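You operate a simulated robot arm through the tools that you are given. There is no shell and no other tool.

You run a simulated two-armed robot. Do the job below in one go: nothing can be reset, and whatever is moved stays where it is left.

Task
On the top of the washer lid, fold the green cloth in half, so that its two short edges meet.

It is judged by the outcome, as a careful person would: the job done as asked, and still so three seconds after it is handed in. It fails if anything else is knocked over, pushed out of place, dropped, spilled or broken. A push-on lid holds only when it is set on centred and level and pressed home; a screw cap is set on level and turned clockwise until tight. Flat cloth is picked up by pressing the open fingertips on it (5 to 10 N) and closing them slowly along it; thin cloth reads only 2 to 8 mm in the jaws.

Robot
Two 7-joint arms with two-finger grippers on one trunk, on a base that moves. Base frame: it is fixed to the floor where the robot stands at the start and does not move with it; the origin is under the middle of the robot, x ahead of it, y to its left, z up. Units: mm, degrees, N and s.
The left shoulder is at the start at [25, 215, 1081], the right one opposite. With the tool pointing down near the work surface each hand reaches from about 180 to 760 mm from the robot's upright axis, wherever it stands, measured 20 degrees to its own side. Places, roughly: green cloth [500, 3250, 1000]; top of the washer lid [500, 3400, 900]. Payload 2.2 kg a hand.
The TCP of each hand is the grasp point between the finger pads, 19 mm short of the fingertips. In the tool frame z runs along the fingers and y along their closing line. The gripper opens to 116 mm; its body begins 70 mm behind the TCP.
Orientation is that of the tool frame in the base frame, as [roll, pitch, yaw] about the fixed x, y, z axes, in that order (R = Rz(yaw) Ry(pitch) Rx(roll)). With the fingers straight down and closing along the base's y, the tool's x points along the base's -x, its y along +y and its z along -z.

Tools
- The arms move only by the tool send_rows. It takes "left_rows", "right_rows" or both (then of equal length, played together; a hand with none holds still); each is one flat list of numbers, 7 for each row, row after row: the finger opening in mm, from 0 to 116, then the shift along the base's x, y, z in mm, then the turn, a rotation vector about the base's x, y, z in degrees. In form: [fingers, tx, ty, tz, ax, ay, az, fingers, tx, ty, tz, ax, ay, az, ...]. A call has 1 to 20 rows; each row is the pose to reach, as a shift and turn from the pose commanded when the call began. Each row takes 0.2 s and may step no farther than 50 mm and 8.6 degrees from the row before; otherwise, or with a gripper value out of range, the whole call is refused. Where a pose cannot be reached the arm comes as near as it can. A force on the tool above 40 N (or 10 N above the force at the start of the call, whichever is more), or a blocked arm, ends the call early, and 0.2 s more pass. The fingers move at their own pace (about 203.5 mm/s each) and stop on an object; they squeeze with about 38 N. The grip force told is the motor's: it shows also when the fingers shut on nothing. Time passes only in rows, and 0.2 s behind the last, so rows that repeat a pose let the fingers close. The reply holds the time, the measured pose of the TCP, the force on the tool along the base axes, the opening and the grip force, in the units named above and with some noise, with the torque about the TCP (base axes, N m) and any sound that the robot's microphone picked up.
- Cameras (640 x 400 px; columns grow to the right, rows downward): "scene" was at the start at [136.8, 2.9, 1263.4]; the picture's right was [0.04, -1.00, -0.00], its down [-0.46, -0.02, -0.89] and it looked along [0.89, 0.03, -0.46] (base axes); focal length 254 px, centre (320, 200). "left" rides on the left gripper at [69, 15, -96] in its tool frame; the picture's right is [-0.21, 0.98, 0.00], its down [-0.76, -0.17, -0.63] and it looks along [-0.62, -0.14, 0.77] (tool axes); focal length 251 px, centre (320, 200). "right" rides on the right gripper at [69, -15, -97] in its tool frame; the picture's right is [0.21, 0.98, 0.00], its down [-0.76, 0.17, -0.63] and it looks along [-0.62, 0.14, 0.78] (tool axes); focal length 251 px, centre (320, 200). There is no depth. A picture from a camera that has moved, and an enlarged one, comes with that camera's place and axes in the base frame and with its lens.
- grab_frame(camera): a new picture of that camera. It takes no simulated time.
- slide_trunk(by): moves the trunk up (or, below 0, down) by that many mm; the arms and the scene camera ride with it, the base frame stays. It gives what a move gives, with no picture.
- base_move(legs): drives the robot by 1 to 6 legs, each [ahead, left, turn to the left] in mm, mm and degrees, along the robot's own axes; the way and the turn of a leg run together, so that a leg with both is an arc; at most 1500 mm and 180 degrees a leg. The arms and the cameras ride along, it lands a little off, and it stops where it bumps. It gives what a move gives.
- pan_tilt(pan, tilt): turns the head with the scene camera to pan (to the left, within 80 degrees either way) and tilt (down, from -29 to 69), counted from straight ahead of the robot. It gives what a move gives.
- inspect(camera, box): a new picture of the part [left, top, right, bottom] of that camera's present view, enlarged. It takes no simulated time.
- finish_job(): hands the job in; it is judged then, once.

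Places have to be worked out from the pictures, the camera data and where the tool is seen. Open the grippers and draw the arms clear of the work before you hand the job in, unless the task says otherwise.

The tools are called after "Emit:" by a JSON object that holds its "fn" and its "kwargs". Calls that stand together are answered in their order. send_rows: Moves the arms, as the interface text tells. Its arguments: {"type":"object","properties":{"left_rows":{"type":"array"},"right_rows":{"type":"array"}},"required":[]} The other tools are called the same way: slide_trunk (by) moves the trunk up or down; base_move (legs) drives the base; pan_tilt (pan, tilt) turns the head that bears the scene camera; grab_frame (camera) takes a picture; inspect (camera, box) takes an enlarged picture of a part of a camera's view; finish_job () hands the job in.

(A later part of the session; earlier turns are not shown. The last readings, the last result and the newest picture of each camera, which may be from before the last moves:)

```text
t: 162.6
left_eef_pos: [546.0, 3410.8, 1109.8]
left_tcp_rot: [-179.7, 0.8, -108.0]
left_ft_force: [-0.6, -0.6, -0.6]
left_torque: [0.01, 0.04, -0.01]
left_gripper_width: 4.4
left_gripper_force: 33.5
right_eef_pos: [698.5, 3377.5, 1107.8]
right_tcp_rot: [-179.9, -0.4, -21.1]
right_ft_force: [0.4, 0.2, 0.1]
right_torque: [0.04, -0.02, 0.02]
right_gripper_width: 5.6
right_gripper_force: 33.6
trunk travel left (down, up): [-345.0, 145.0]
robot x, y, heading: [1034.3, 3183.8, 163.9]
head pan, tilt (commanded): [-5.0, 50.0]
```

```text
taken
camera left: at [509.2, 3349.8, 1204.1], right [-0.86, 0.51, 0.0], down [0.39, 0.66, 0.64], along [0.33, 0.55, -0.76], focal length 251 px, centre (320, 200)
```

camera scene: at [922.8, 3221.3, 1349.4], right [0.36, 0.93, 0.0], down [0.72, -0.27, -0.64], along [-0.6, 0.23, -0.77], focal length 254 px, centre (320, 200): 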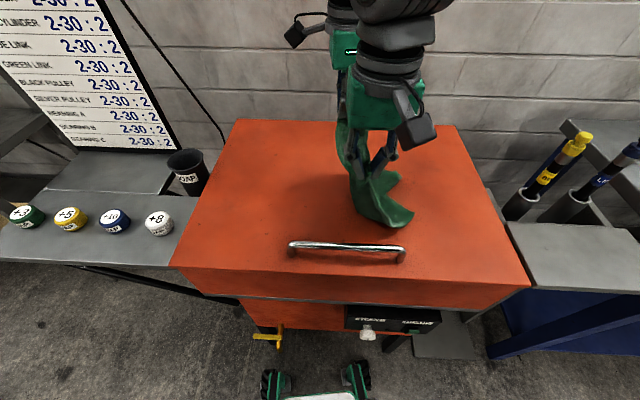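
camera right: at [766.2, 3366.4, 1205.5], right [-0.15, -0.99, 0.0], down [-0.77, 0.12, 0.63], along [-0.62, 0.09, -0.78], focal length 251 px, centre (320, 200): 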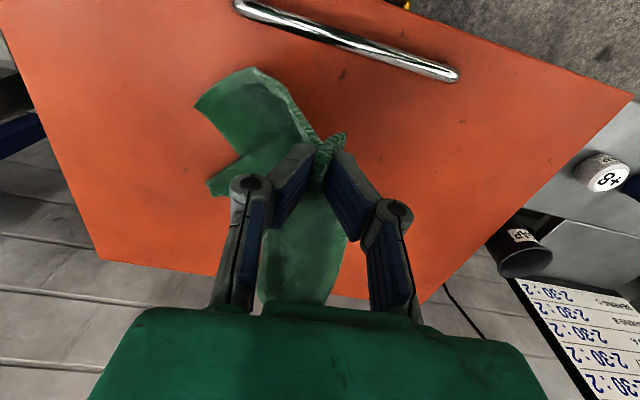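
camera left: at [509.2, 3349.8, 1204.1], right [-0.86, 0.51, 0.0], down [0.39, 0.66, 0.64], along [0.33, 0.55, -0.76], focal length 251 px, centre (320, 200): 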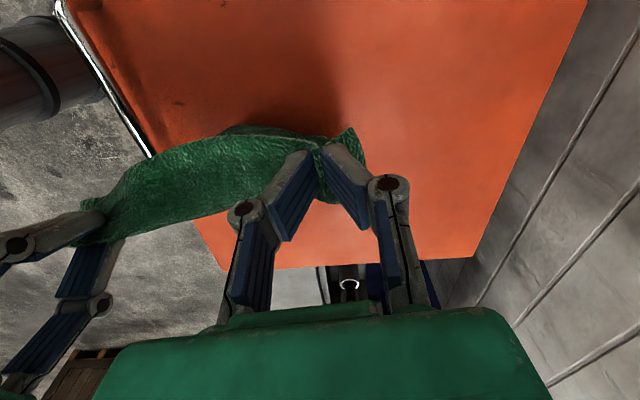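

Works: the cloth hangs between both hands. Continuing up so the bottom comes free and everything unfolds.

Emit:
{"fn": "send_rows", "kwargs": {"left_rows": [0, 3, -5, 18, 0, 0, 0, 0, 6, -9, 36, 0, 0, 0, 0, 9, -14, 54, 0, 0, 0, 0, 12, -18, 72, 0, 0, 0, 0, 16, -23, 90, 0, 0, 0, 0, 19, -28, 108, 0, 0, 0, 0, 22, -32, 125, 0, 0, 0, 0, 22, -32, 125, 0, 0, 0], "right_rows": [0, 3, -5, 18, 0, 0, 0, 0, 6, -9, 36, 0, 0, 0, 0, 9, -14, 54, 0, 0, 0, 0, 12, -18, 72, 0, 0, 0, 0, 16, -23, 90, 0, 0, 0, 0, 19, -28, 108, 0, 0, 0, 0, 22, -32, 125, 0, 0, 0, 0, 22, -32, 125, 0, 0, 0]}}

Emit:
{"fn": "grab_frame", "kwargs": {"camera": "scene"}}

Emit:
{"fn": "grab_frame", "kwargs": {"camera": "right"}}

Emit:
{"fn": "grab_frame", "kwargs": {"camera": "left"}}

```text
t: 164.4
left_eef_pos: [569.9, 3380.0, 1233.2]
left_tcp_rot: [-179.8, 0.4, -108.4]
left_ft_force: [-0.4, 0.3, 0.5]
left_torque: [0.02, 0.0, -0.02]
left_gripper_width: 4.5
left_gripper_force: 33.3
right_eef_pos: [720.6, 3348.6, 1233.2]
right_tcp_rot: [-179.8, -0.3, -20.8]
right_ft_force: [-0.4, -0.6, -0.1]
right_torque: [0.0, -0.03, -0.02]
right_gripper_width: 5.5
right_gripper_force: 33.6
trunk travel left (down, up): [-345.0, 145.0]
robot x, y, heading: [1036.8, 3179.1, 164.3]
head pan, tilt (commanded): [-5.0, 50.0]
```

```text
taken
camera scene: at [923.4, 3221.5, 1349.5], right [0.36, 0.93, 0.0], down [0.72, -0.27, -0.64], along [-0.6, 0.23, -0.77], focal length 254 px, centre (320, 200)
```

scene: 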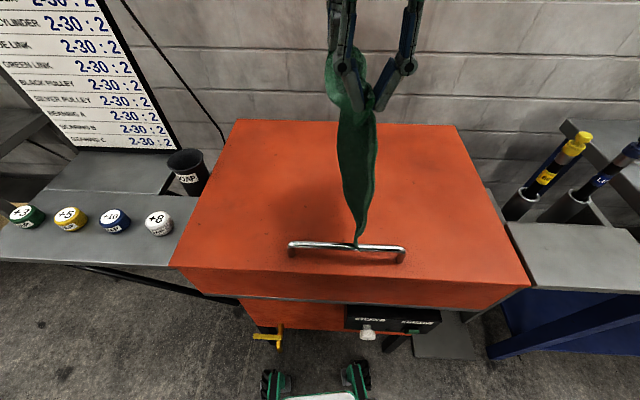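

```text
taken
camera right: at [789.0, 3336.4, 1330.9], right [-0.15, -0.99, 0.0], down [-0.77, 0.12, 0.63], along [-0.62, 0.09, -0.78], focal length 251 px, centre (320, 200)
```

right: 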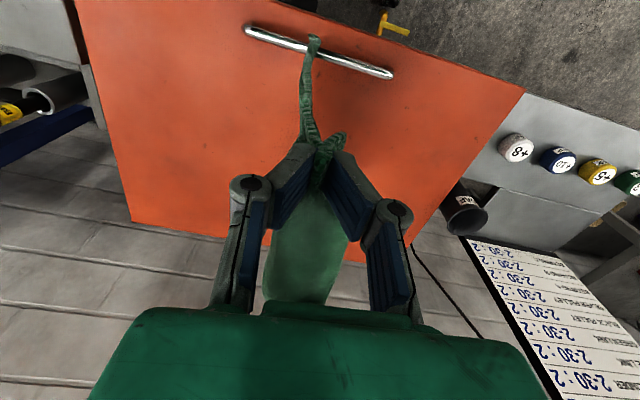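

```text
taken
camera left: at [533.4, 3319.1, 1328.0], right [-0.86, 0.51, 0.0], down [0.39, 0.66, 0.64], along [0.33, 0.55, -0.77], focal length 251 px, centre (320, 200)
```

left: 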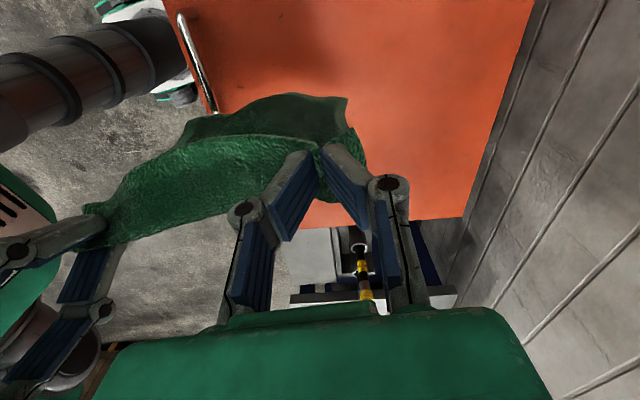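

The cloth now hangs fully open from its left edge. Its lower front corner is near the handle, so I first move both hands ~35 mm away from me, and raise the left one slightly to level the hem.

Emit:
{"fn": "send_rows", "kwargs": {"left_rows": [0, -8, 2, 3, 0, 0, 0, 0, -17, 5, 6, 0, 0, 0, 0, -25, 7, 9, 0, 0, 0, 0, -34, 10, 12, 0, 0, 0, 0, -34, 10, 12, 0, 0, 0], "right_rows": [0, -8, 2, -1, 0, 0, 0, 0, -17, 5, -3, 0, 0, 0, 0, -25, 7, -5, 0, 0, 0, 0, -34, 10, -6, 0, 0, 0, 0, -34, 10, -6, 0, 0, 0]}}

Emit:
{"fn": "grab_frame", "kwargs": {"camera": "scene"}}

Emit:
{"fn": "inspect", "kwargs": {"camera": "scene", "box": [280, 0, 480, 270]}}

```text
t: 165.6
left_eef_pos: [526.4, 3379.0, 1252.0]
left_tcp_rot: [-179.9, 1.5, -107.3]
left_ft_force: [0.0, -0.3, -0.3]
left_torque: [-0.02, 0.0, -0.03]
left_gripper_width: 4.4
left_gripper_force: 33.3
right_eef_pos: [686.6, 3355.5, 1225.5]
right_tcp_rot: [-180.0, -0.2, -20.9]
right_ft_force: [-0.5, -0.1, 0.0]
right_torque: [0.04, -0.04, 0.01]
right_gripper_width: 5.6
right_gripper_force: 34.5
trunk travel left (down, up): [-345.0, 145.0]
robot x, y, heading: [1033.1, 3183.3, 164.5]
head pan, tilt (commanded): [-5.0, 50.0]
```

```text
taken
camera scene: at [923.7, 3221.2, 1349.6], right [0.36, 0.93, 0.0], down [0.72, -0.27, -0.64], along [-0.6, 0.23, -0.77], focal length 254 px, centre (320, 200)
```

scene: 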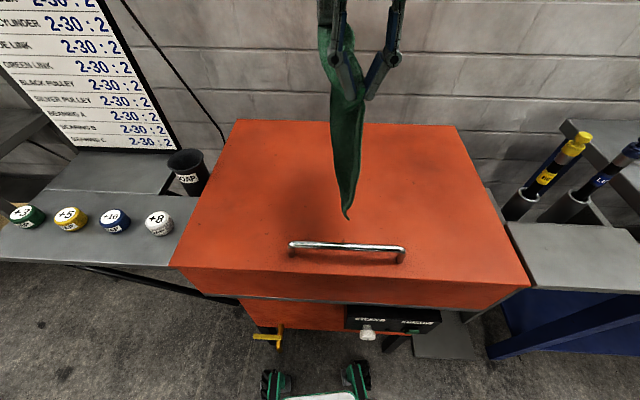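

```text
1.48 times, centred on (380, 135) of scene
camera zoom: at [923.7, 3221.2, 1349.6], right [0.36, 0.93, 0.0], down [0.72, -0.27, -0.64], along [-0.6, 0.23, -0.77], focal length 376 px, centre (231, 296)
```

zoom: 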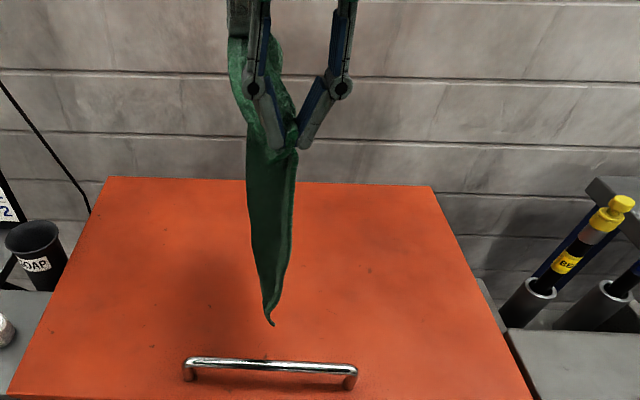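

The hanging sheet looks clean. Since a flat re-lay would need more sideways range than my arms have, I'll fold it directly while lowering: touch the hem down, lay the lower half to the right, then bring the held edge back left over the hem. First: shift 30 mm left and lower until the hem just touches.

Emit:
{"fn": "send_rows", "kwargs": {"left_rows": [0, -1, -8, -6, 0, 0, 0, 0, -2, -15, -13, 0, 0, 0, 0, -3, -22, -20, 0, 0, 0, 0, -4, -30, -26, 0, 0, 0, 0, -4, -30, -34, 0, 0, 0, 0, -4, -30, -42, 0, 0, 0, 0, -4, -30, -42, 0, 0, 0], "right_rows": [0, -1, -8, -8, 0, 0, 0, 0, -2, -15, -17, 0, 0, 0, 0, -3, -22, -26, 0, 0, 0, 0, -4, -30, -35, 0, 0, 0, 0, -4, -30, -44, 0, 0, 0, 0, -4, -30, -53, 0, 0, 0, 0, -4, -30, -55, 0, 0, 0]}}

Emit:
{"fn": "grab_frame", "kwargs": {"camera": "right"}}

Emit:
{"fn": "inspect", "kwargs": {"camera": "scene", "box": [260, 40, 440, 250]}}

Emit:
{"fn": "grab_frame", "kwargs": {"camera": "left"}}

```text
t: 167.2
left_eef_pos: [531.1, 3356.6, 1203.8]
left_tcp_rot: [-179.9, 0.5, -108.3]
left_ft_force: [-0.9, 0.8, 0.0]
left_torque: [0.02, 0.03, 0.0]
left_gripper_width: 4.3
left_gripper_force: 32.7
right_eef_pos: [681.8, 3325.2, 1171.8]
right_tcp_rot: [-179.9, -0.2, -21.1]
right_ft_force: [-0.7, 0.1, 0.3]
right_torque: [0.01, -0.02, 0.01]
right_gripper_width: 5.3
right_gripper_force: 33.7
trunk travel left (down, up): [-345.0, 145.0]
robot x, y, heading: [1035.4, 3181.2, 164.2]
head pan, tilt (commanded): [-5.0, 50.0]
```

```text
taken
camera right: at [751.1, 3313.7, 1269.2], right [-0.15, -0.99, 0.0], down [-0.77, 0.12, 0.63], along [-0.62, 0.09, -0.78], focal length 251 px, centre (320, 200)
```

right: 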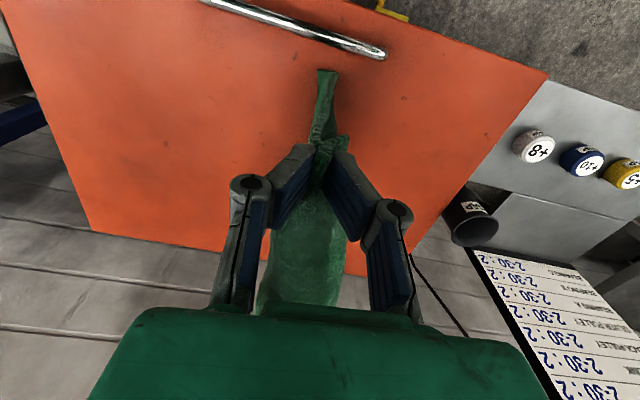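

```text
1.90 times, centred on (350, 145) of scene
camera zoom: at [923.5, 3220.7, 1349.6], right [0.36, 0.93, 0.0], down [0.72, -0.27, -0.64], along [-0.6, 0.23, -0.77], focal length 483 px, centre (263, 305)
```

zoom: 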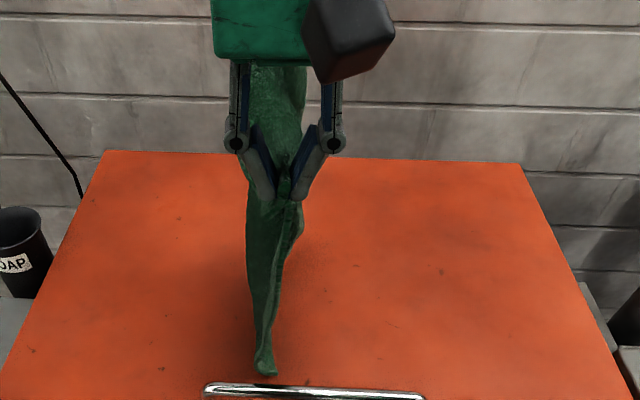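

```text
taken
camera left: at [494.8, 3297.1, 1298.8], right [-0.86, 0.51, 0.0], down [0.39, 0.66, 0.64], along [0.33, 0.55, -0.77], focal length 251 px, centre (320, 200)
```

left: 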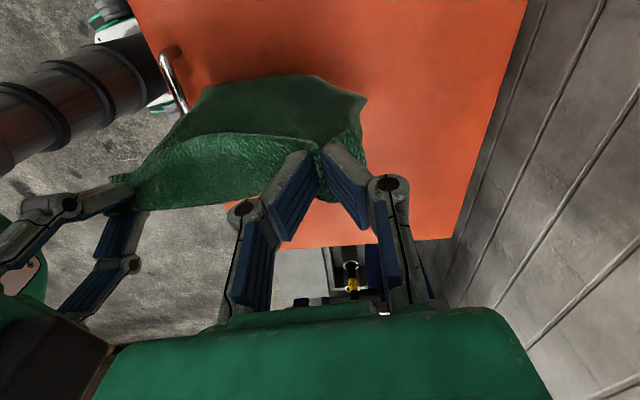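

The hem's front end is nearly at the lid, well clear of the handle. I lower the last bit and start laying the lower half to the right (triangular path), first 72 mm.

Emit:
{"fn": "send_rows", "kwargs": {"left_rows": [0, 0, 0, -2, 0, 0, 0, 0, 0, 0, -4, 0, 0, 0, 0, 2.5, 11.7, -14, 0, 0, 0, 0, 4.9, 23.5, -26, 0, 0, 0, 0, 7.4, 35.2, -38, 0, 0, 0, 0, 9.8, 47, -50, 0, 0, 0, 0, 12.3, 58.7, -62, 0, 0, 0, 0, 14.7, 70.5, -74, 0, 0, 0, 0, 14.7, 70.5, -74, 0, 0, 0], "right_rows": [0, 0, 0, -4, 0, 0, 0, 0, 0, 0, -9, 0, 0, 0, 0, 2.5, 11.7, -20, 0, 0, 0, 0, 4.9, 23.5, -32, 0, 0, 0, 0, 7.4, 35.2, -44, 0, 0, 0, 0, 9.8, 47, -56, 0, 0, 0, 0, 12.3, 58.7, -68, 0, 0, 0, 0, 14.7, 70.5, -80, 0, 0, 0, 0, 14.7, 70.5, -80, 0, 0, 0]}}

Emit:
{"fn": "grab_frame", "kwargs": {"camera": "right"}}

Emit:
{"fn": "inspect", "kwargs": {"camera": "scene", "box": [260, 60, 440, 250]}}

Emit:
{"fn": "grab_frame", "kwargs": {"camera": "left"}}

```text
t: 169.2
left_eef_pos: [528.7, 3417.4, 1138.2]
left_tcp_rot: [-179.7, 2.2, -106.3]
left_ft_force: [5.5, -1.2, -0.9]
left_torque: [-0.03, -0.07, -0.03]
left_gripper_width: 4.3
left_gripper_force: 33.1
right_eef_pos: [698.0, 3396.2, 1093.4]
right_tcp_rot: [180.0, -0.4, -20.9]
right_ft_force: [-6.2, -0.6, 2.1]
right_torque: [0.05, 0.11, 0.04]
right_gripper_width: 5.4
right_gripper_force: 33.9
trunk travel left (down, up): [-345.0, 145.0]
robot x, y, heading: [1034.8, 3175.5, 164.0]
head pan, tilt (commanded): [-5.0, 50.0]
```

```text
taken
camera right: at [766.7, 3384.8, 1190.1], right [-0.15, -0.99, 0.0], down [-0.77, 0.12, 0.63], along [-0.62, 0.09, -0.78], focal length 251 px, centre (320, 200)
```

right: 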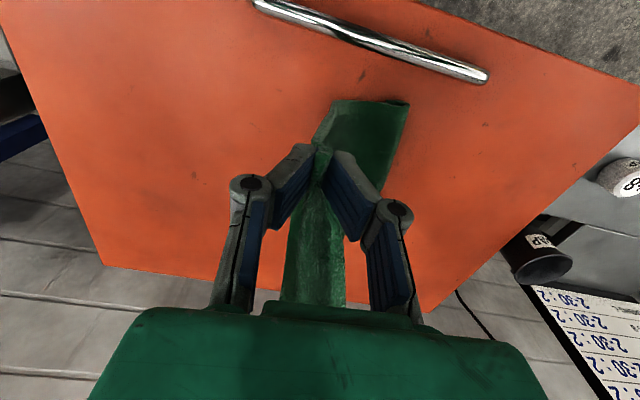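

```text
2.11 times, centred on (350, 155) of scene
camera zoom: at [923.8, 3222.4, 1349.5], right [0.36, 0.93, 0.0], down [0.72, -0.27, -0.64], along [-0.6, 0.23, -0.77], focal length 534 px, centre (257, 295)
```

zoom: 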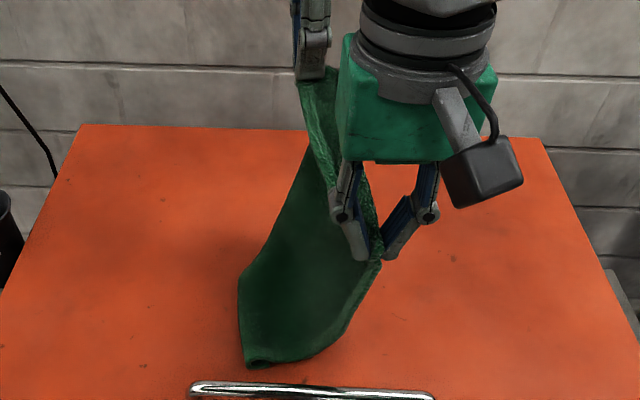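

```text
taken
camera left: at [493.3, 3353.6, 1231.5], right [-0.88, 0.48, 0.0], down [0.36, 0.66, 0.66], along [0.32, 0.58, -0.75], focal length 251 px, centre (320, 200)
```

left: 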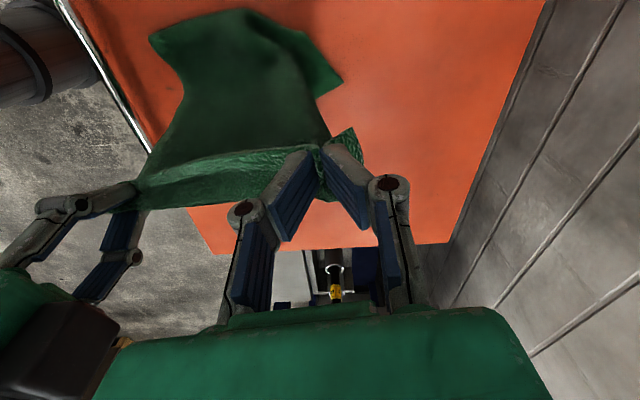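

The lower part is laying down nicely. The left hand is ~17 mm off its target with some tension, so I look up at the arms to check for contact.

Emit:
{"fn": "pan_tilt", "kwargs": {"pan": -10, "tilt": 18}}

Emit:
{"fn": "grab_frame", "kwargs": {"camera": "scene"}}

```text
t: 170.1
left_eef_pos: [527.8, 3416.4, 1138.1]
left_tcp_rot: [-179.6, 2.0, -106.3]
left_ft_force: [6.1, 0.2, -1.8]
left_torque: [-0.02, -0.07, -0.06]
left_gripper_width: 4.5
left_gripper_force: 33.1
right_eef_pos: [696.7, 3395.2, 1093.0]
right_tcp_rot: [179.9, -0.4, -20.9]
right_ft_force: [-6.4, -0.1, 2.1]
right_torque: [0.08, 0.12, 0.03]
right_gripper_width: 5.5
right_gripper_force: 33.7
trunk travel left (down, up): [-345.0, 145.0]
robot x, y, heading: [1036.8, 3181.1, 164.1]
head pan, tilt (commanded): [-10.0, 18.0]
```

```text
taken
camera scene: at [910.9, 3234.9, 1398.2], right [0.44, 0.9, 0.0], down [0.28, -0.14, -0.95], along [-0.85, 0.41, -0.31], focal length 254 px, centre (320, 200)
```

scene: 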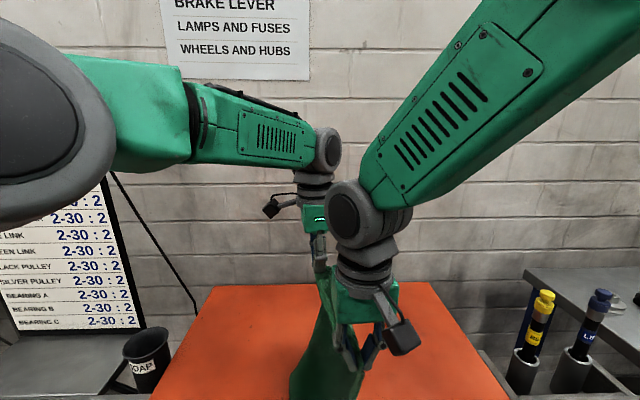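

The right wrist sits right against the left wrist. I tilt the right hand 20° (wrist toward me, about its closing axis, so both fingertips stay level) to free the left one.

Emit:
{"fn": "send_rows", "kwargs": {"right_rows": [0, 0, 0, 0, 1.4, 4.8, 0, 0, 0, 0, 0, 2.8, 9.6, 0, 0, 0, 0, 0, 4.1, 14.4, 0, 0, 0, 0, 0, 5.5, 19.2, 0, 0, 0, 0, 0, 5.5, 19.2, 0]}}

```text
t: 171.3
left_eef_pos: [528.0, 3416.9, 1136.6]
left_tcp_rot: [-179.4, 2.1, -106.5]
left_ft_force: [1.4, -0.5, -0.7]
left_torque: [-0.01, 0.03, 0.01]
left_gripper_width: 4.5
left_gripper_force: 33.3
right_eef_pos: [698.1, 3397.2, 1092.5]
right_tcp_rot: [178.2, 19.5, -21.3]
right_ft_force: [-0.7, 0.1, -0.4]
right_torque: [-0.02, -0.03, 0.03]
right_gripper_width: 5.4
right_gripper_force: 33.2
trunk travel left (down, up): [-345.0, 145.0]
robot x, y, heading: [1035.1, 3176.6, 164.0]
head pan, tilt (commanded): [-10.0, 18.0]
```

The left arm is simply near a joint limit this far right at this height. I'll use a small base turn to the right (4.5°) to carry both hands further right, then lower both by 30 mm.

Emit:
{"fn": "base_move", "kwargs": {"legs": [[0, 0, -4.5]]}}

Emit:
{"fn": "send_rows", "kwargs": {"left_rows": [0, 0, 0, -8, 0, 0, 0, 0, 0, 0, -16, 0, 0, 0, 0, 0, 0, -24, 0, 0, 0, 0, 0, 0, -30, 0, 0, 0, 0, 0, 0, -30, 0, 0, 0], "right_rows": [0, 0, 0, -8, 0, 0, 0, 0, 0, 0, -16, 0, 0, 0, 0, 0, 0, -24, 0, 0, 0, 0, 0, 0, -30, 0, 0, 0, 0, 0, 0, -30, 0, 0, 0]}}

Emit:
{"fn": "pan_tilt", "kwargs": {"pan": -5, "tilt": 50}}

Emit:
{"fn": "grab_frame", "kwargs": {"camera": "scene"}}

Emit:
{"fn": "grab_frame", "kwargs": {"camera": "left"}}

Emit:
{"fn": "grab_frame", "kwargs": {"camera": "right"}}

```text
t: 172.2
left_eef_pos: [550.0, 3456.0, 1135.5]
left_tcp_rot: [-179.4, 1.9, -111.1]
left_ft_force: [0.6, -0.7, -0.3]
left_torque: [0.05, -0.02, 0.04]
left_gripper_width: 4.4
left_gripper_force: 33.3
right_eef_pos: [714.6, 3422.1, 1092.7]
right_tcp_rot: [178.2, 19.6, -25.9]
right_ft_force: [-0.3, 0.6, 0.3]
right_torque: [0.04, -0.04, 0.03]
right_gripper_width: 5.7
right_gripper_force: 34.9
trunk travel left (down, up): [-345.0, 145.0]
robot x, y, heading: [1035.1, 3179.4, 159.5]
head pan, tilt (commanded): [-10.0, 18.0]
```

```text
t: 173.4
left_eef_pos: [546.3, 3451.3, 1108.5]
left_tcp_rot: [-179.4, 2.4, -110.5]
left_ft_force: [3.4, -1.2, 0.0]
left_torque: [-0.01, -0.04, 0.02]
left_gripper_width: 4.3
left_gripper_force: 33.2
right_eef_pos: [717.8, 3420.2, 1064.6]
right_tcp_rot: [178.3, 19.7, -25.9]
right_ft_force: [-3.1, 0.3, 0.4]
right_torque: [0.03, 0.01, 0.06]
right_gripper_width: 5.4
right_gripper_force: 34.0
trunk travel left (down, up): [-345.0, 145.0]
robot x, y, heading: [1033.2, 3183.3, 159.3]
head pan, tilt (commanded): [-10.0, 18.0]
```

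```text
t: 174.4
left_eef_pos: [546.1, 3452.7, 1107.7]
left_tcp_rot: [-179.4, 2.3, -110.5]
left_ft_force: [3.0, -0.9, -0.9]
left_torque: [-0.01, -0.02, 0.02]
left_gripper_width: 4.4
left_gripper_force: 33.1
right_eef_pos: [716.8, 3421.6, 1061.9]
right_tcp_rot: [178.3, 19.7, -26.0]
right_ft_force: [-2.5, 1.0, 0.3]
right_torque: [0.05, 0.04, 0.07]
right_gripper_width: 5.6
right_gripper_force: 34.1
trunk travel left (down, up): [-345.0, 145.0]
robot x, y, heading: [1033.4, 3180.8, 159.5]
head pan, tilt (commanded): [-5.0, 50.0]
```

```text
taken
camera scene: at [926.9, 3229.8, 1349.6], right [0.43, 0.9, 0.0], down [0.69, -0.33, -0.64], along [-0.58, 0.28, -0.77], focal length 254 px, centre (320, 200)
```

scene: 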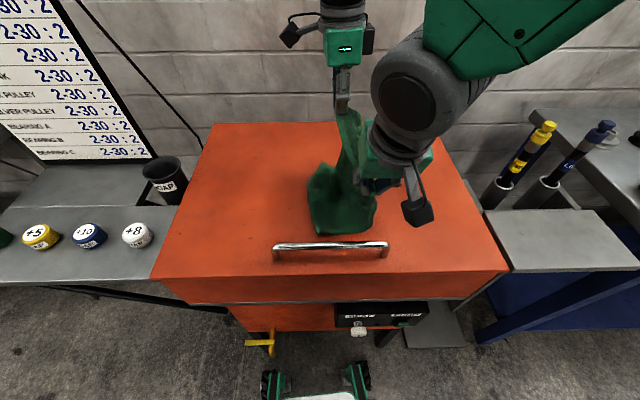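

```text
taken
camera left: at [505.7, 3390.2, 1199.6], right [-0.84, 0.54, 0.0], down [0.41, 0.63, 0.66], along [0.36, 0.56, -0.75], focal length 251 px, centre (320, 200)
```

left: 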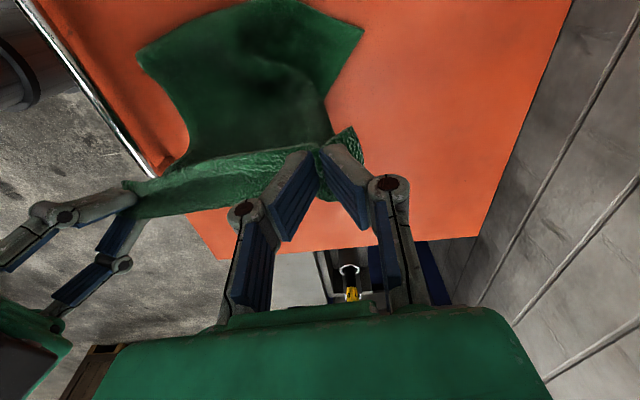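

```text
taken
camera right: at [812.1, 3392.5, 1131.3], right [-0.24, -0.97, -0.05], down [-0.51, 0.08, 0.86], along [-0.83, 0.22, -0.52], focal length 251 px, centre (320, 200)
```

right: 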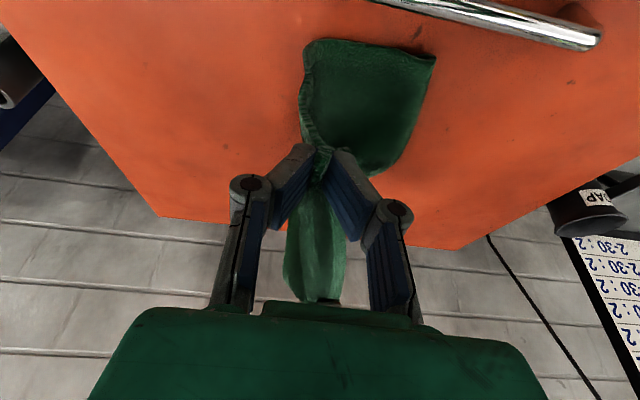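

The lower part lies flat (hem front corner ≈ (681,3338)); about 86 mm is laid. Another 5° base turn to the right and 40 mm lower brings me to the half-way point.

Emit:
{"fn": "base_move", "kwargs": {"legs": [[0, 0, -5]]}}

Emit:
{"fn": "send_rows", "kwargs": {"left_rows": [0, 1, 3, -10, 0, 0, 0, 0, 2, 6, -20, 0, 0, 0, 0, 3, 9, -30, 0, 0, 0, 0, 3, 12, -40, 0, 0, 0, 0, 3, 12, -45, 0, 0, 0, 0, 3, 12, -45, 0, 0, 0], "right_rows": [0, 0, 6, -9, 0, 0, 0, 0, 0, 12, -18, 0, 0, 0, 0, 0, 18, -26, 0, 0, 0, 0, 0, 24, -34, 0, 0, 0, 0, 0, 26, -38, 0, 0, 0, 0, 0, 26, -38, 0, 0, 0]}}

Emit:
{"fn": "grab_frame", "kwargs": {"camera": "scene"}}

Emit:
{"fn": "grab_frame", "kwargs": {"camera": "left"}}

Emit:
{"fn": "grab_frame", "kwargs": {"camera": "right"}}

```text
t: 175.3
left_eef_pos: [571.9, 3492.4, 1106.7]
left_tcp_rot: [-179.4, 2.3, -115.7]
left_ft_force: [2.2, -1.4, -1.1]
left_torque: [0.03, -0.01, 0.05]
left_gripper_width: 4.2
left_gripper_force: 33.2
right_eef_pos: [737.3, 3446.6, 1063.7]
right_tcp_rot: [178.5, 19.6, -30.8]
right_ft_force: [-2.5, 0.5, 0.7]
right_torque: [0.02, 0.01, 0.07]
right_gripper_width: 5.0
right_gripper_force: 34.0
trunk travel left (down, up): [-345.0, 145.0]
robot x, y, heading: [1036.0, 3181.3, 154.7]
head pan, tilt (commanded): [-5.0, 50.0]
```

```text
t: 176.7
left_eef_pos: [566.7, 3497.3, 1068.8]
left_tcp_rot: [-179.5, 3.2, -114.4]
left_ft_force: [5.5, -1.4, -1.1]
left_torque: [0.0, -0.1, 0.02]
left_gripper_width: 4.2
left_gripper_force: 33.1
right_eef_pos: [740.9, 3469.9, 1028.6]
right_tcp_rot: [178.5, 19.9, -30.8]
right_ft_force: [-5.6, 1.8, 0.9]
right_torque: [0.02, 0.04, 0.05]
right_gripper_width: 5.4
right_gripper_force: 34.2
trunk travel left (down, up): [-345.0, 145.0]
robot x, y, heading: [1034.6, 3177.7, 154.2]
head pan, tilt (commanded): [-5.0, 50.0]
```

```text
taken
camera scene: at [931.4, 3238.9, 1349.5], right [0.51, 0.86, 0.0], down [0.66, -0.39, -0.64], along [-0.55, 0.32, -0.77], focal length 254 px, centre (320, 200)
```

scene: 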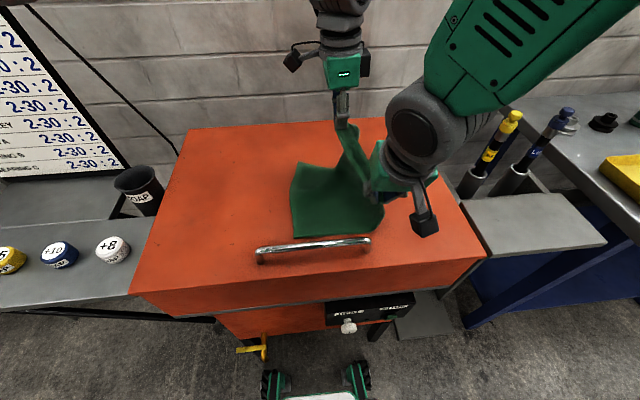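

```text
taken
camera left: at [521.4, 3438.7, 1159.8], right [-0.8, 0.6, 0.0], down [0.44, 0.59, 0.68], along [0.4, 0.54, -0.74], focal length 251 px, centre (320, 200)
```

left: 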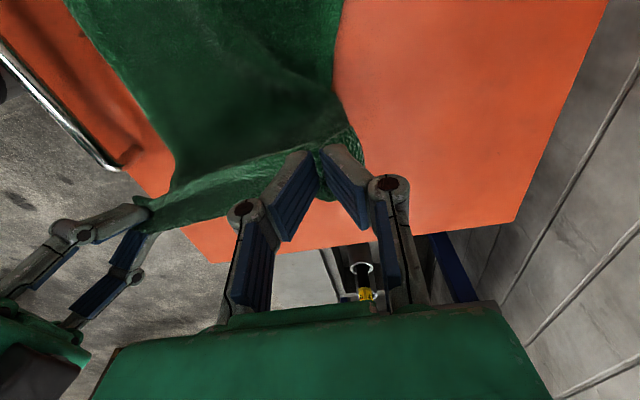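

```text
taken
camera right: at [833.3, 3433.9, 1094.8], right [-0.32, -0.95, -0.05], down [-0.5, 0.13, 0.86], along [-0.81, 0.3, -0.51], focal length 251 px, centre (320, 200)
```

right: 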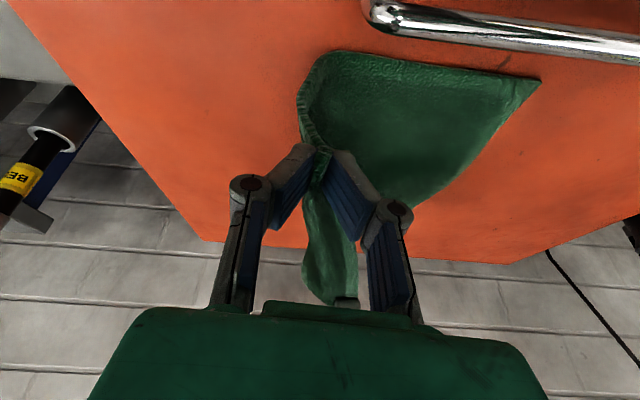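

Now about half is laid; the back side needs ~40 mm more travel to the right. I first bring the right hand back 30 mm, then turn the base another 4.5° right.

Emit:
{"fn": "send_rows", "kwargs": {"right_rows": [0, -4, -9, -1, 0, 0, 0, 0, -8, -18, -3, 0, 0, 0, 0, -12.3, -27.4, -5, 0, 0, 0]}}

Emit:
{"fn": "base_move", "kwargs": {"legs": [[0, 0, -4.5]]}}

Emit:
{"fn": "send_rows", "kwargs": {"left_rows": [0, 0, 0, -3, 0, 0, 0, 0, 0, 0, -6, 0, 0, 0, 0, 0, 0, -6, 0, 0, 0]}}

Emit:
{"fn": "grab_frame", "kwargs": {"camera": "scene"}}

Emit:
{"fn": "grab_frame", "kwargs": {"camera": "right"}}

Emit:
{"fn": "grab_frame", "kwargs": {"camera": "left"}}

```text
t: 177.5
left_eef_pos: [565.0, 3497.7, 1067.0]
left_tcp_rot: [-179.4, 3.0, -114.5]
left_ft_force: [1.4, -0.6, -0.3]
left_torque: [0.02, 0.02, 0.0]
left_gripper_width: 4.3
left_gripper_force: 33.4
right_eef_pos: [729.2, 3443.2, 1023.9]
right_tcp_rot: [178.1, 19.8, -31.1]
right_ft_force: [-1.0, -0.1, -0.6]
right_torque: [0.03, -0.01, 0.1]
right_gripper_width: 5.3
right_gripper_force: 34.3
trunk travel left (down, up): [-345.0, 145.0]
robot x, y, heading: [1034.2, 3180.7, 154.8]
head pan, tilt (commanded): [-5.0, 50.0]
```

```text
t: 178.3
left_eef_pos: [593.9, 3533.4, 1065.5]
left_tcp_rot: [-179.2, 3.1, -119.0]
left_ft_force: [0.7, -0.9, -0.7]
left_torque: [0.01, 0.06, 0.04]
left_gripper_width: 4.3
left_gripper_force: 33.2
right_eef_pos: [749.1, 3465.5, 1023.7]
right_tcp_rot: [178.0, 19.8, -35.5]
right_ft_force: [-0.6, -0.5, -0.3]
right_torque: [0.03, 0.0, 0.06]
right_gripper_width: 5.5
right_gripper_force: 33.7
trunk travel left (down, up): [-345.0, 145.0]
robot x, y, heading: [1033.0, 3177.7, 150.0]
head pan, tilt (commanded): [-5.0, 50.0]
```

```text
t: 179.2
left_eef_pos: [592.3, 3531.4, 1063.6]
left_tcp_rot: [-179.5, 3.3, -118.6]
left_ft_force: [1.3, -1.5, 0.0]
left_torque: [0.02, -0.04, 0.02]
left_gripper_width: 4.2
left_gripper_force: 33.4
right_eef_pos: [752.4, 3464.2, 1024.7]
right_tcp_rot: [177.9, 20.1, -35.6]
right_ft_force: [-1.1, 1.4, 0.3]
right_torque: [-0.01, 0.01, 0.08]
right_gripper_width: 5.3
right_gripper_force: 33.8
trunk travel left (down, up): [-345.0, 145.0]
robot x, y, heading: [1034.7, 3179.9, 149.9]
head pan, tilt (commanded): [-5.0, 50.0]
```

```text
taken
camera scene: at [935.0, 3245.8, 1350.1], right [0.55, 0.83, 0.0], down [0.64, -0.42, -0.65], along [-0.54, 0.36, -0.76], focal length 254 px, centre (320, 200)
```

scene: 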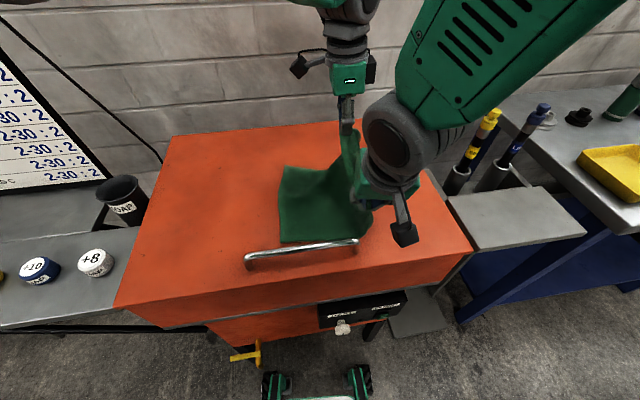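

```text
taken
camera right: at [841.1, 3421.0, 1092.1], right [-0.39, -0.92, -0.04], down [-0.48, 0.17, 0.86], along [-0.78, 0.36, -0.51], focal length 251 px, centre (320, 200)
```

right: 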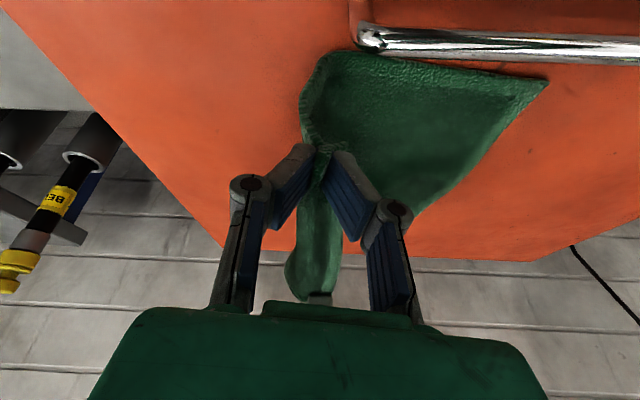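

```text
taken
camera left: at [542.6, 3474.6, 1154.5], right [-0.75, 0.66, 0.0], down [0.48, 0.55, 0.68], along [0.44, 0.51, -0.74], focal length 251 px, centre (320, 200)
```

left: 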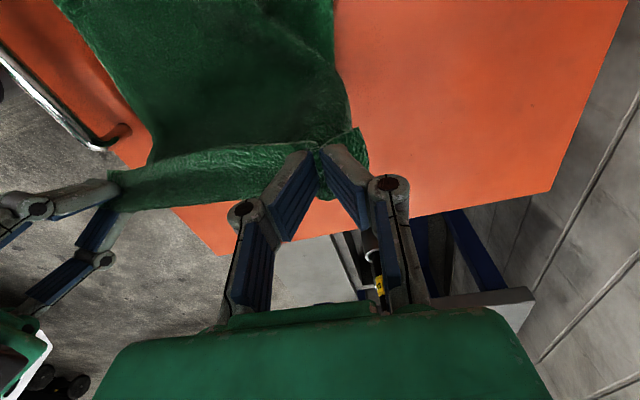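

Front is at 155 mm from the hem, back at 128 mm (target 144 for both). I nudge the left hand right and the right hand slightly back to level them.

Emit:
{"fn": "send_rows", "kwargs": {"left_rows": [0, 3, 5, -1, 0, 0, 0, 0, 6, 10, -3, 0, 0, 0, 0, 9, 15, -5, 0, 0, 0, 0, 9, 15, -5, 0, 0, 0], "right_rows": [0, -2, -3, 0, 0, 0, 0, 0, -4, -6, -1, 0, 0, 0, 0, -5.3, -8.5, -2, 0, 0, 0, 0, -5.3, -8.5, -2, 0, 0, 0]}}

Emit:
{"fn": "inspect", "kwargs": {"camera": "scene", "box": [240, 90, 440, 260]}}

```text
t: 180.2
left_eef_pos: [595.7, 3543.7, 1059.4]
left_tcp_rot: [-179.4, 3.6, -118.0]
left_ft_force: [1.8, -0.8, -0.1]
left_torque: [-0.02, -0.01, 0.04]
left_gripper_width: 4.3
left_gripper_force: 32.4
right_eef_pos: [744.3, 3455.4, 1025.9]
right_tcp_rot: [177.0, 19.8, -36.4]
right_ft_force: [-1.9, 0.8, 0.1]
right_torque: [0.05, 0.0, 0.07]
right_gripper_width: 5.5
right_gripper_force: 33.9
trunk travel left (down, up): [-345.0, 145.0]
robot x, y, heading: [1035.9, 3180.9, 150.2]
head pan, tilt (commanded): [-5.0, 50.0]
```

```text
2.35 times, centred on (340, 175) of scene
camera zoom: at [933.2, 3243.8, 1350.7], right [0.53, 0.85, 0.0], down [0.64, -0.4, -0.65], along [-0.55, 0.35, -0.76], focal length 597 px, centre (273, 259)
```

zoom: 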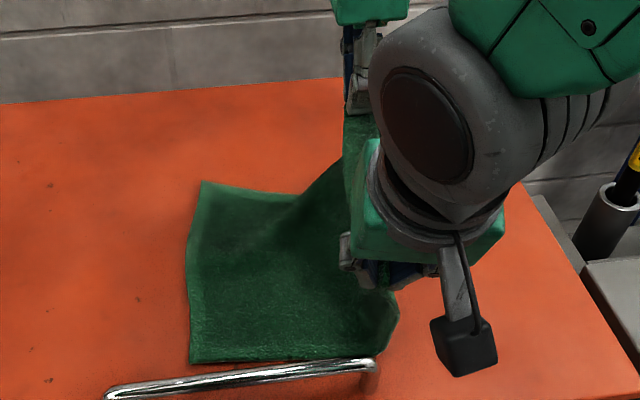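

The sheet is in an ideal position: half laid flat, half standing, both hands ~141 mm from the hem. Now I bring the held edge back left along the 45° path: first 50 mm left and 50 mm down.

Emit:
{"fn": "send_rows", "kwargs": {"left_rows": [0, -2.6, -4.3, -5, 0, 0, 0, 0, -5.3, -8.5, -10, 0, 0, 0, 0, -7.9, -12.8, -15, 0, 0, 0, 0, -10.5, -17, -20, 0, 0, 0, 0, -13.2, -21.3, -25, 0, 0, 0, 0, -15.8, -25.5, -30, 0, 0, 0, 0, -18.4, -29.8, -35, 0, 0, 0, 0, -21, -34, -40, 0, 0, 0, 0, -23.7, -38.3, -45, 0, 0, 0, 0, -26.3, -42.5, -50, 0, 0, 0], "right_rows": [0, -2.6, -4.3, -5, 0, 0, 0, 0, -5.3, -8.5, -10, 0, 0, 0, 0, -7.9, -12.8, -15, 0, 0, 0, 0, -10.5, -17, -20, 0, 0, 0, 0, -13.2, -21.3, -25, 0, 0, 0, 0, -15.8, -25.5, -30, 0, 0, 0, 0, -18.4, -29.8, -35, 0, 0, 0, 0, -21, -34, -40, 0, 0, 0, 0, -23.7, -38.3, -45, 0, 0, 0, 0, -26.3, -42.5, -50, 0, 0, 0]}}

Emit:
{"fn": "grab_frame", "kwargs": {"camera": "right"}}

Emit:
{"fn": "inspect", "kwargs": {"camera": "scene", "box": [240, 90, 440, 260]}}

Emit:
{"fn": "grab_frame", "kwargs": {"camera": "left"}}

```text
t: 182.6
left_eef_pos: [581.5, 3501.7, 1008.3]
left_tcp_rot: [-179.6, 3.2, -119.1]
left_ft_force: [-0.1, 0.0, 0.1]
left_torque: [0.02, 0.02, 0.05]
left_gripper_width: 4.3
left_gripper_force: 33.5
right_eef_pos: [708.2, 3414.6, 1000.5]
right_tcp_rot: [173.8, 21.2, -38.7]
right_ft_force: [-0.2, -0.2, 0.5]
right_torque: [0.05, -0.04, 0.07]
right_gripper_width: 5.6
right_gripper_force: 34.0
trunk travel left (down, up): [-345.0, 145.0]
robot x, y, heading: [1033.5, 3179.6, 150.1]
head pan, tilt (commanded): [-5.0, 50.0]
stopped in row 10 (right hand): the arm was blocked; the commanded pose is now the measured one
```

```text
taken
camera right: at [800.0, 3372.1, 1065.0], right [-0.42, -0.91, 0.02], down [-0.43, 0.22, 0.88], along [-0.8, 0.36, -0.48], focal length 251 px, centre (320, 200)
```

right: 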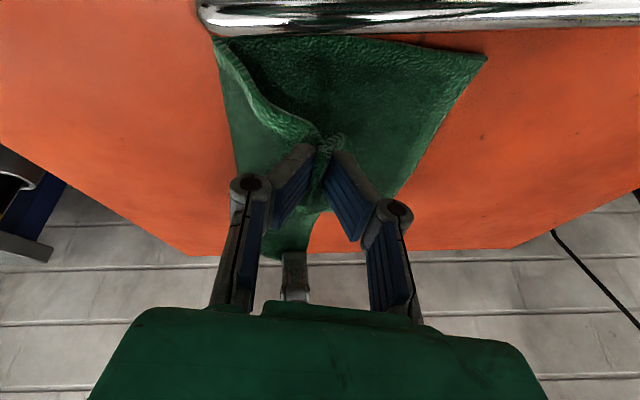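

```text
2.35 times, centred on (340, 175) of scene
camera zoom: at [935.1, 3244.9, 1349.7], right [0.56, 0.83, 0.0], down [0.64, -0.43, -0.64], along [-0.53, 0.36, -0.77], focal length 597 px, centre (273, 259)
```

zoom: 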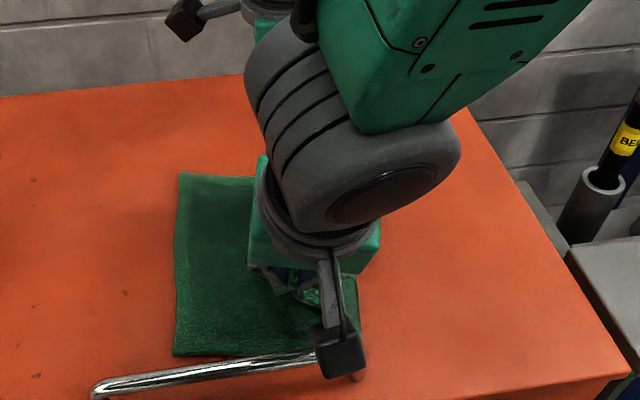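

```text
taken
camera left: at [531.2, 3445.9, 1099.6], right [-0.75, 0.66, 0.01], down [0.49, 0.55, 0.67], along [0.44, 0.51, -0.74], focal length 251 px, centre (320, 200)
```

left: 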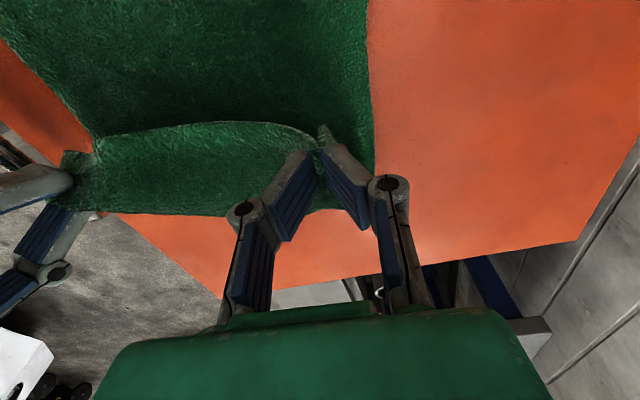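

The right wrist is touching the left arm again at this lateral position. I back both hands a few mm right while lowering, then let a base turn to the left do the sideways travel.

Emit:
{"fn": "send_rows", "kwargs": {"left_rows": [0, 2, 3.4, -3, 0, 0, 0, 0, 4.2, 6.8, -6, 0, 0, 0, 0, 5.3, 8.5, -10, 0, 0, 0, 0, 5.3, 8.5, -10, 0, 0, 0], "right_rows": [0, 3, 5, -6, 1, -0.8, 0.8, 0, 6.3, 10.2, -13, 2, -1.6, 1.6, 0, 8, 12.5, -20, 3.1, -2.5, 2.5, 0, 8, 12.5, -26, 3.1, -2.5, 2.5]}}

Emit:
{"fn": "base_move", "kwargs": {"legs": [[0, 0, 3]]}}

```text
t: 183.8
left_eef_pos: [589.0, 3509.3, 999.8]
left_tcp_rot: [-179.8, 3.1, -119.1]
left_ft_force: [1.5, 1.3, -0.3]
left_torque: [0.0, 0.06, 0.05]
left_gripper_width: 4.1
left_gripper_force: 33.3
right_eef_pos: [707.8, 3428.9, 1000.7]
right_tcp_rot: [174.3, 22.4, -37.6]
right_ft_force: [-0.2, -1.3, 0.9]
right_torque: [0.04, -0.04, 0.03]
right_gripper_width: 5.5
right_gripper_force: 34.1
trunk travel left (down, up): [-345.0, 145.0]
robot x, y, heading: [1032.3, 3180.4, 150.0]
head pan, tilt (commanded): [-5.0, 50.0]
stopped in row 4 (right hand): the arm was blocked; the commanded pose is now the measured one
```

```text
t: 184.6
left_eef_pos: [571.0, 3484.9, 999.2]
left_tcp_rot: [-179.7, 3.1, -116.1]
left_ft_force: [0.2, -0.5, 0.1]
left_torque: [-0.01, 0.02, 0.0]
left_gripper_width: 4.1
left_gripper_force: 33.3
right_eef_pos: [692.9, 3409.3, 1001.7]
right_tcp_rot: [174.4, 22.5, -34.2]
right_ft_force: [0.3, -0.6, -0.1]
right_torque: [0.01, -0.04, -0.03]
right_gripper_width: 5.4
right_gripper_force: 33.9
trunk travel left (down, up): [-345.0, 145.0]
robot x, y, heading: [1034.9, 3179.5, 153.0]
head pan, tilt (commanded): [-5.0, 50.0]
```

The right hand is still stuck at this height. Let me look at the arms to see what it touches.

Emit:
{"fn": "pan_tilt", "kwargs": {"pan": -5, "tilt": 22}}

Emit:
{"fn": "grab_frame", "kwargs": {"camera": "scene"}}

```text
t: 185.5
left_eef_pos: [574.3, 3483.6, 1001.2]
left_tcp_rot: [-179.9, 3.1, -116.0]
left_ft_force: [0.8, 0.7, -1.1]
left_torque: [-0.01, 0.04, 0.04]
left_gripper_width: 4.5
left_gripper_force: 33.0
right_eef_pos: [694.8, 3408.2, 1005.5]
right_tcp_rot: [174.0, 22.7, -34.5]
right_ft_force: [0.3, 0.7, 0.0]
right_torque: [0.04, -0.05, -0.04]
right_gripper_width: 5.2
right_gripper_force: 33.4
trunk travel left (down, up): [-345.0, 145.0]
robot x, y, heading: [1036.8, 3179.7, 153.3]
head pan, tilt (commanded): [-5.0, 22.0]
```

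```text
taken
camera scene: at [918.8, 3249.2, 1391.7], right [0.53, 0.85, 0.0], down [0.32, -0.2, -0.93], along [-0.79, 0.49, -0.38], focal length 254 px, centre (320, 200)
```

scene: 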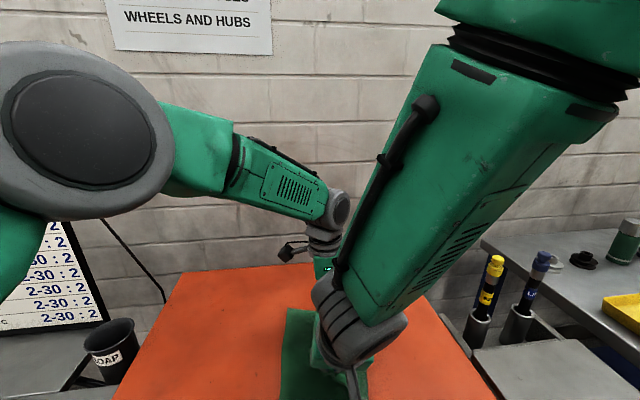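

The right forearm leans against the left wrist. I advance the left hand halfway toward its final spot (left/down), which moves its wrist away, then try lowering the right.

Emit:
{"fn": "send_rows", "kwargs": {"left_rows": [0, -3, -5, -6, 0, 0, 0, 0, -6, -10, -12, 0, 0, 0, 0, -9, -15, -18, 0, 0, 0, 0, -12, -20, -24, 0, 0, 0, 0, -15, -25, -30, 0, 0, 0, 0, -17, -28, -35, 0, 0, 0, 0, -17, -28, -35, 0, 0, 0, 0, -17, -28, -35, 0, 0, 0, 0, -17, -28, -35, 0, 0, 0], "right_rows": [0, 0, 0, 0, 0, 0, 0, 0, 0, 0, 0, 0, 0, 0, 0, 0, 0, 0, 0, 0, 0, 0, 0, 0, 0, 0, 0, 0, 0, 2, 0, -5, 0, 0, 0, 0, 4, 0, -12, 0, 0, 0, 0, 6, -1, -20, 0, 0, 0, 0, 7, -2, -28, 0, 0, 0, 0, 7, -2, -34, 0, 0, 0]}}

Emit:
{"fn": "grab_frame", "kwargs": {"camera": "right"}}

Emit:
{"fn": "grab_frame", "kwargs": {"camera": "left"}}

```text
t: 187.5
left_eef_pos: [557.6, 3456.5, 965.6]
left_tcp_rot: [-179.9, 3.1, -116.2]
left_ft_force: [0.1, -0.6, -0.3]
left_torque: [0.01, 0.06, 0.04]
left_gripper_width: 4.3
left_gripper_force: 32.9
right_eef_pos: [704.1, 3408.0, 968.7]
right_tcp_rot: [174.5, 22.6, -34.0]
right_ft_force: [0.4, -0.2, 0.1]
right_torque: [-0.01, -0.03, -0.02]
right_gripper_width: 5.3
right_gripper_force: 33.9
trunk travel left (down, up): [-345.0, 145.0]
robot x, y, heading: [1036.2, 3177.4, 152.7]
head pan, tilt (commanded): [-5.0, 22.0]
```

```text
taken
camera right: at [800.0, 3370.0, 1029.5], right [-0.35, -0.94, 0.0], down [-0.43, 0.17, 0.89], along [-0.83, 0.31, -0.46], focal length 251 px, centre (320, 200)
```

right: 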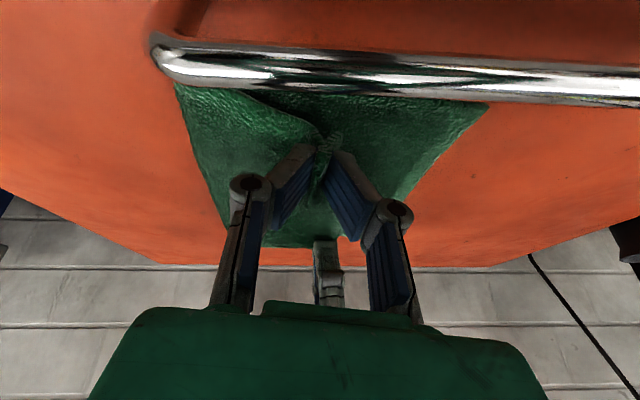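

```text
taken
camera left: at [510.6, 3397.7, 1057.3], right [-0.78, 0.62, 0.01], down [0.47, 0.58, 0.67], along [0.41, 0.53, -0.74], focal length 251 px, centre (320, 200)
```

left: 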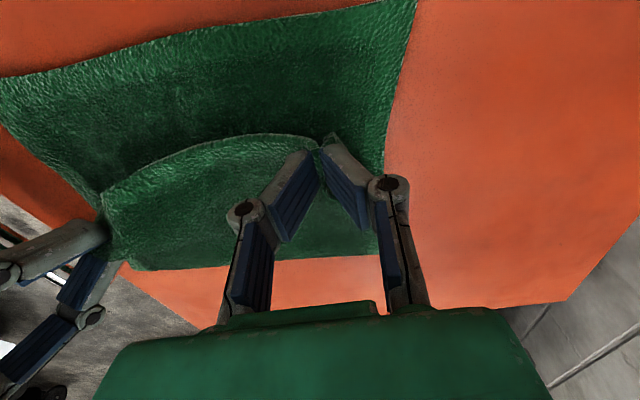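

Very good: the held edge is now close above the bottom layer, parallel to the hem. I lower a bit more and turn the base 3° left to carry both hands toward the hem.

Emit:
{"fn": "send_rows", "kwargs": {"left_rows": [0, -1, -2, -3, 0, 0, 0, 0, -2, -4, -6, 0, 0, 0, 0, -3, -5, -9, 0, 0, 0], "right_rows": [0, 0, -2, -6, 0, 0, 0, 0, 0, -4, -12, 0, 0, 0, 0, 0, -5, -17, 0, 0, 0]}}

Emit:
{"fn": "base_move", "kwargs": {"legs": [[0, 0, 3]]}}

Emit:
{"fn": "grab_frame", "kwargs": {"camera": "right"}}

Emit:
{"fn": "grab_frame", "kwargs": {"camera": "left"}}

```text
t: 188.3
left_eef_pos: [554.6, 3450.8, 956.4]
left_tcp_rot: [-179.9, 3.1, -116.1]
left_ft_force: [-0.3, 0.8, -0.1]
left_torque: [-0.02, 0.07, 0.0]
left_gripper_width: 4.6
left_gripper_force: 33.1
right_eef_pos: [702.1, 3401.1, 953.2]
right_tcp_rot: [174.3, 22.7, -34.2]
right_ft_force: [-0.4, 0.3, -0.8]
right_torque: [0.02, -0.09, -0.07]
right_gripper_width: 5.2
right_gripper_force: 34.1
trunk travel left (down, up): [-345.0, 145.0]
robot x, y, heading: [1031.9, 3179.2, 153.0]
head pan, tilt (commanded): [-5.0, 22.0]
```

```text
t: 189.1
left_eef_pos: [540.3, 3423.1, 956.4]
left_tcp_rot: [-179.9, 3.1, -112.9]
left_ft_force: [0.3, 0.1, -0.4]
left_torque: [0.03, 0.01, -0.01]
left_gripper_width: 4.4
left_gripper_force: 33.0
right_eef_pos: [691.6, 3383.3, 952.8]
right_tcp_rot: [174.1, 22.7, -31.1]
right_ft_force: [-0.5, -0.2, 0.1]
right_torque: [0.03, -0.01, -0.06]
right_gripper_width: 5.4
right_gripper_force: 33.7
trunk travel left (down, up): [-345.0, 145.0]
robot x, y, heading: [1037.2, 3178.2, 156.1]
head pan, tilt (commanded): [-5.0, 22.0]
```

```text
taken
camera right: at [789.4, 3351.8, 1014.1], right [-0.3, -0.95, 0.01], down [-0.44, 0.15, 0.89], along [-0.85, 0.26, -0.46], focal length 251 px, centre (320, 200)
```

right: 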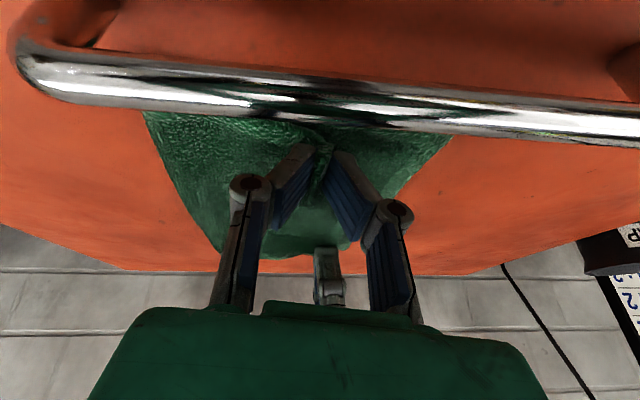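

```text
taken
camera left: at [497.5, 3363.8, 1048.8], right [-0.81, 0.58, 0.01], down [0.43, 0.6, 0.67], along [0.38, 0.55, -0.74], focal length 251 px, centre (320, 200)
```

left: 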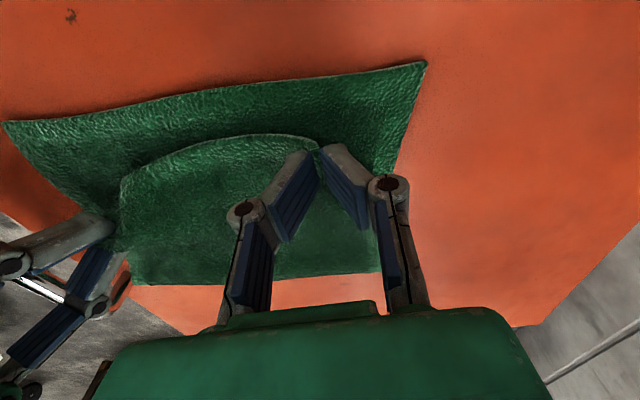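

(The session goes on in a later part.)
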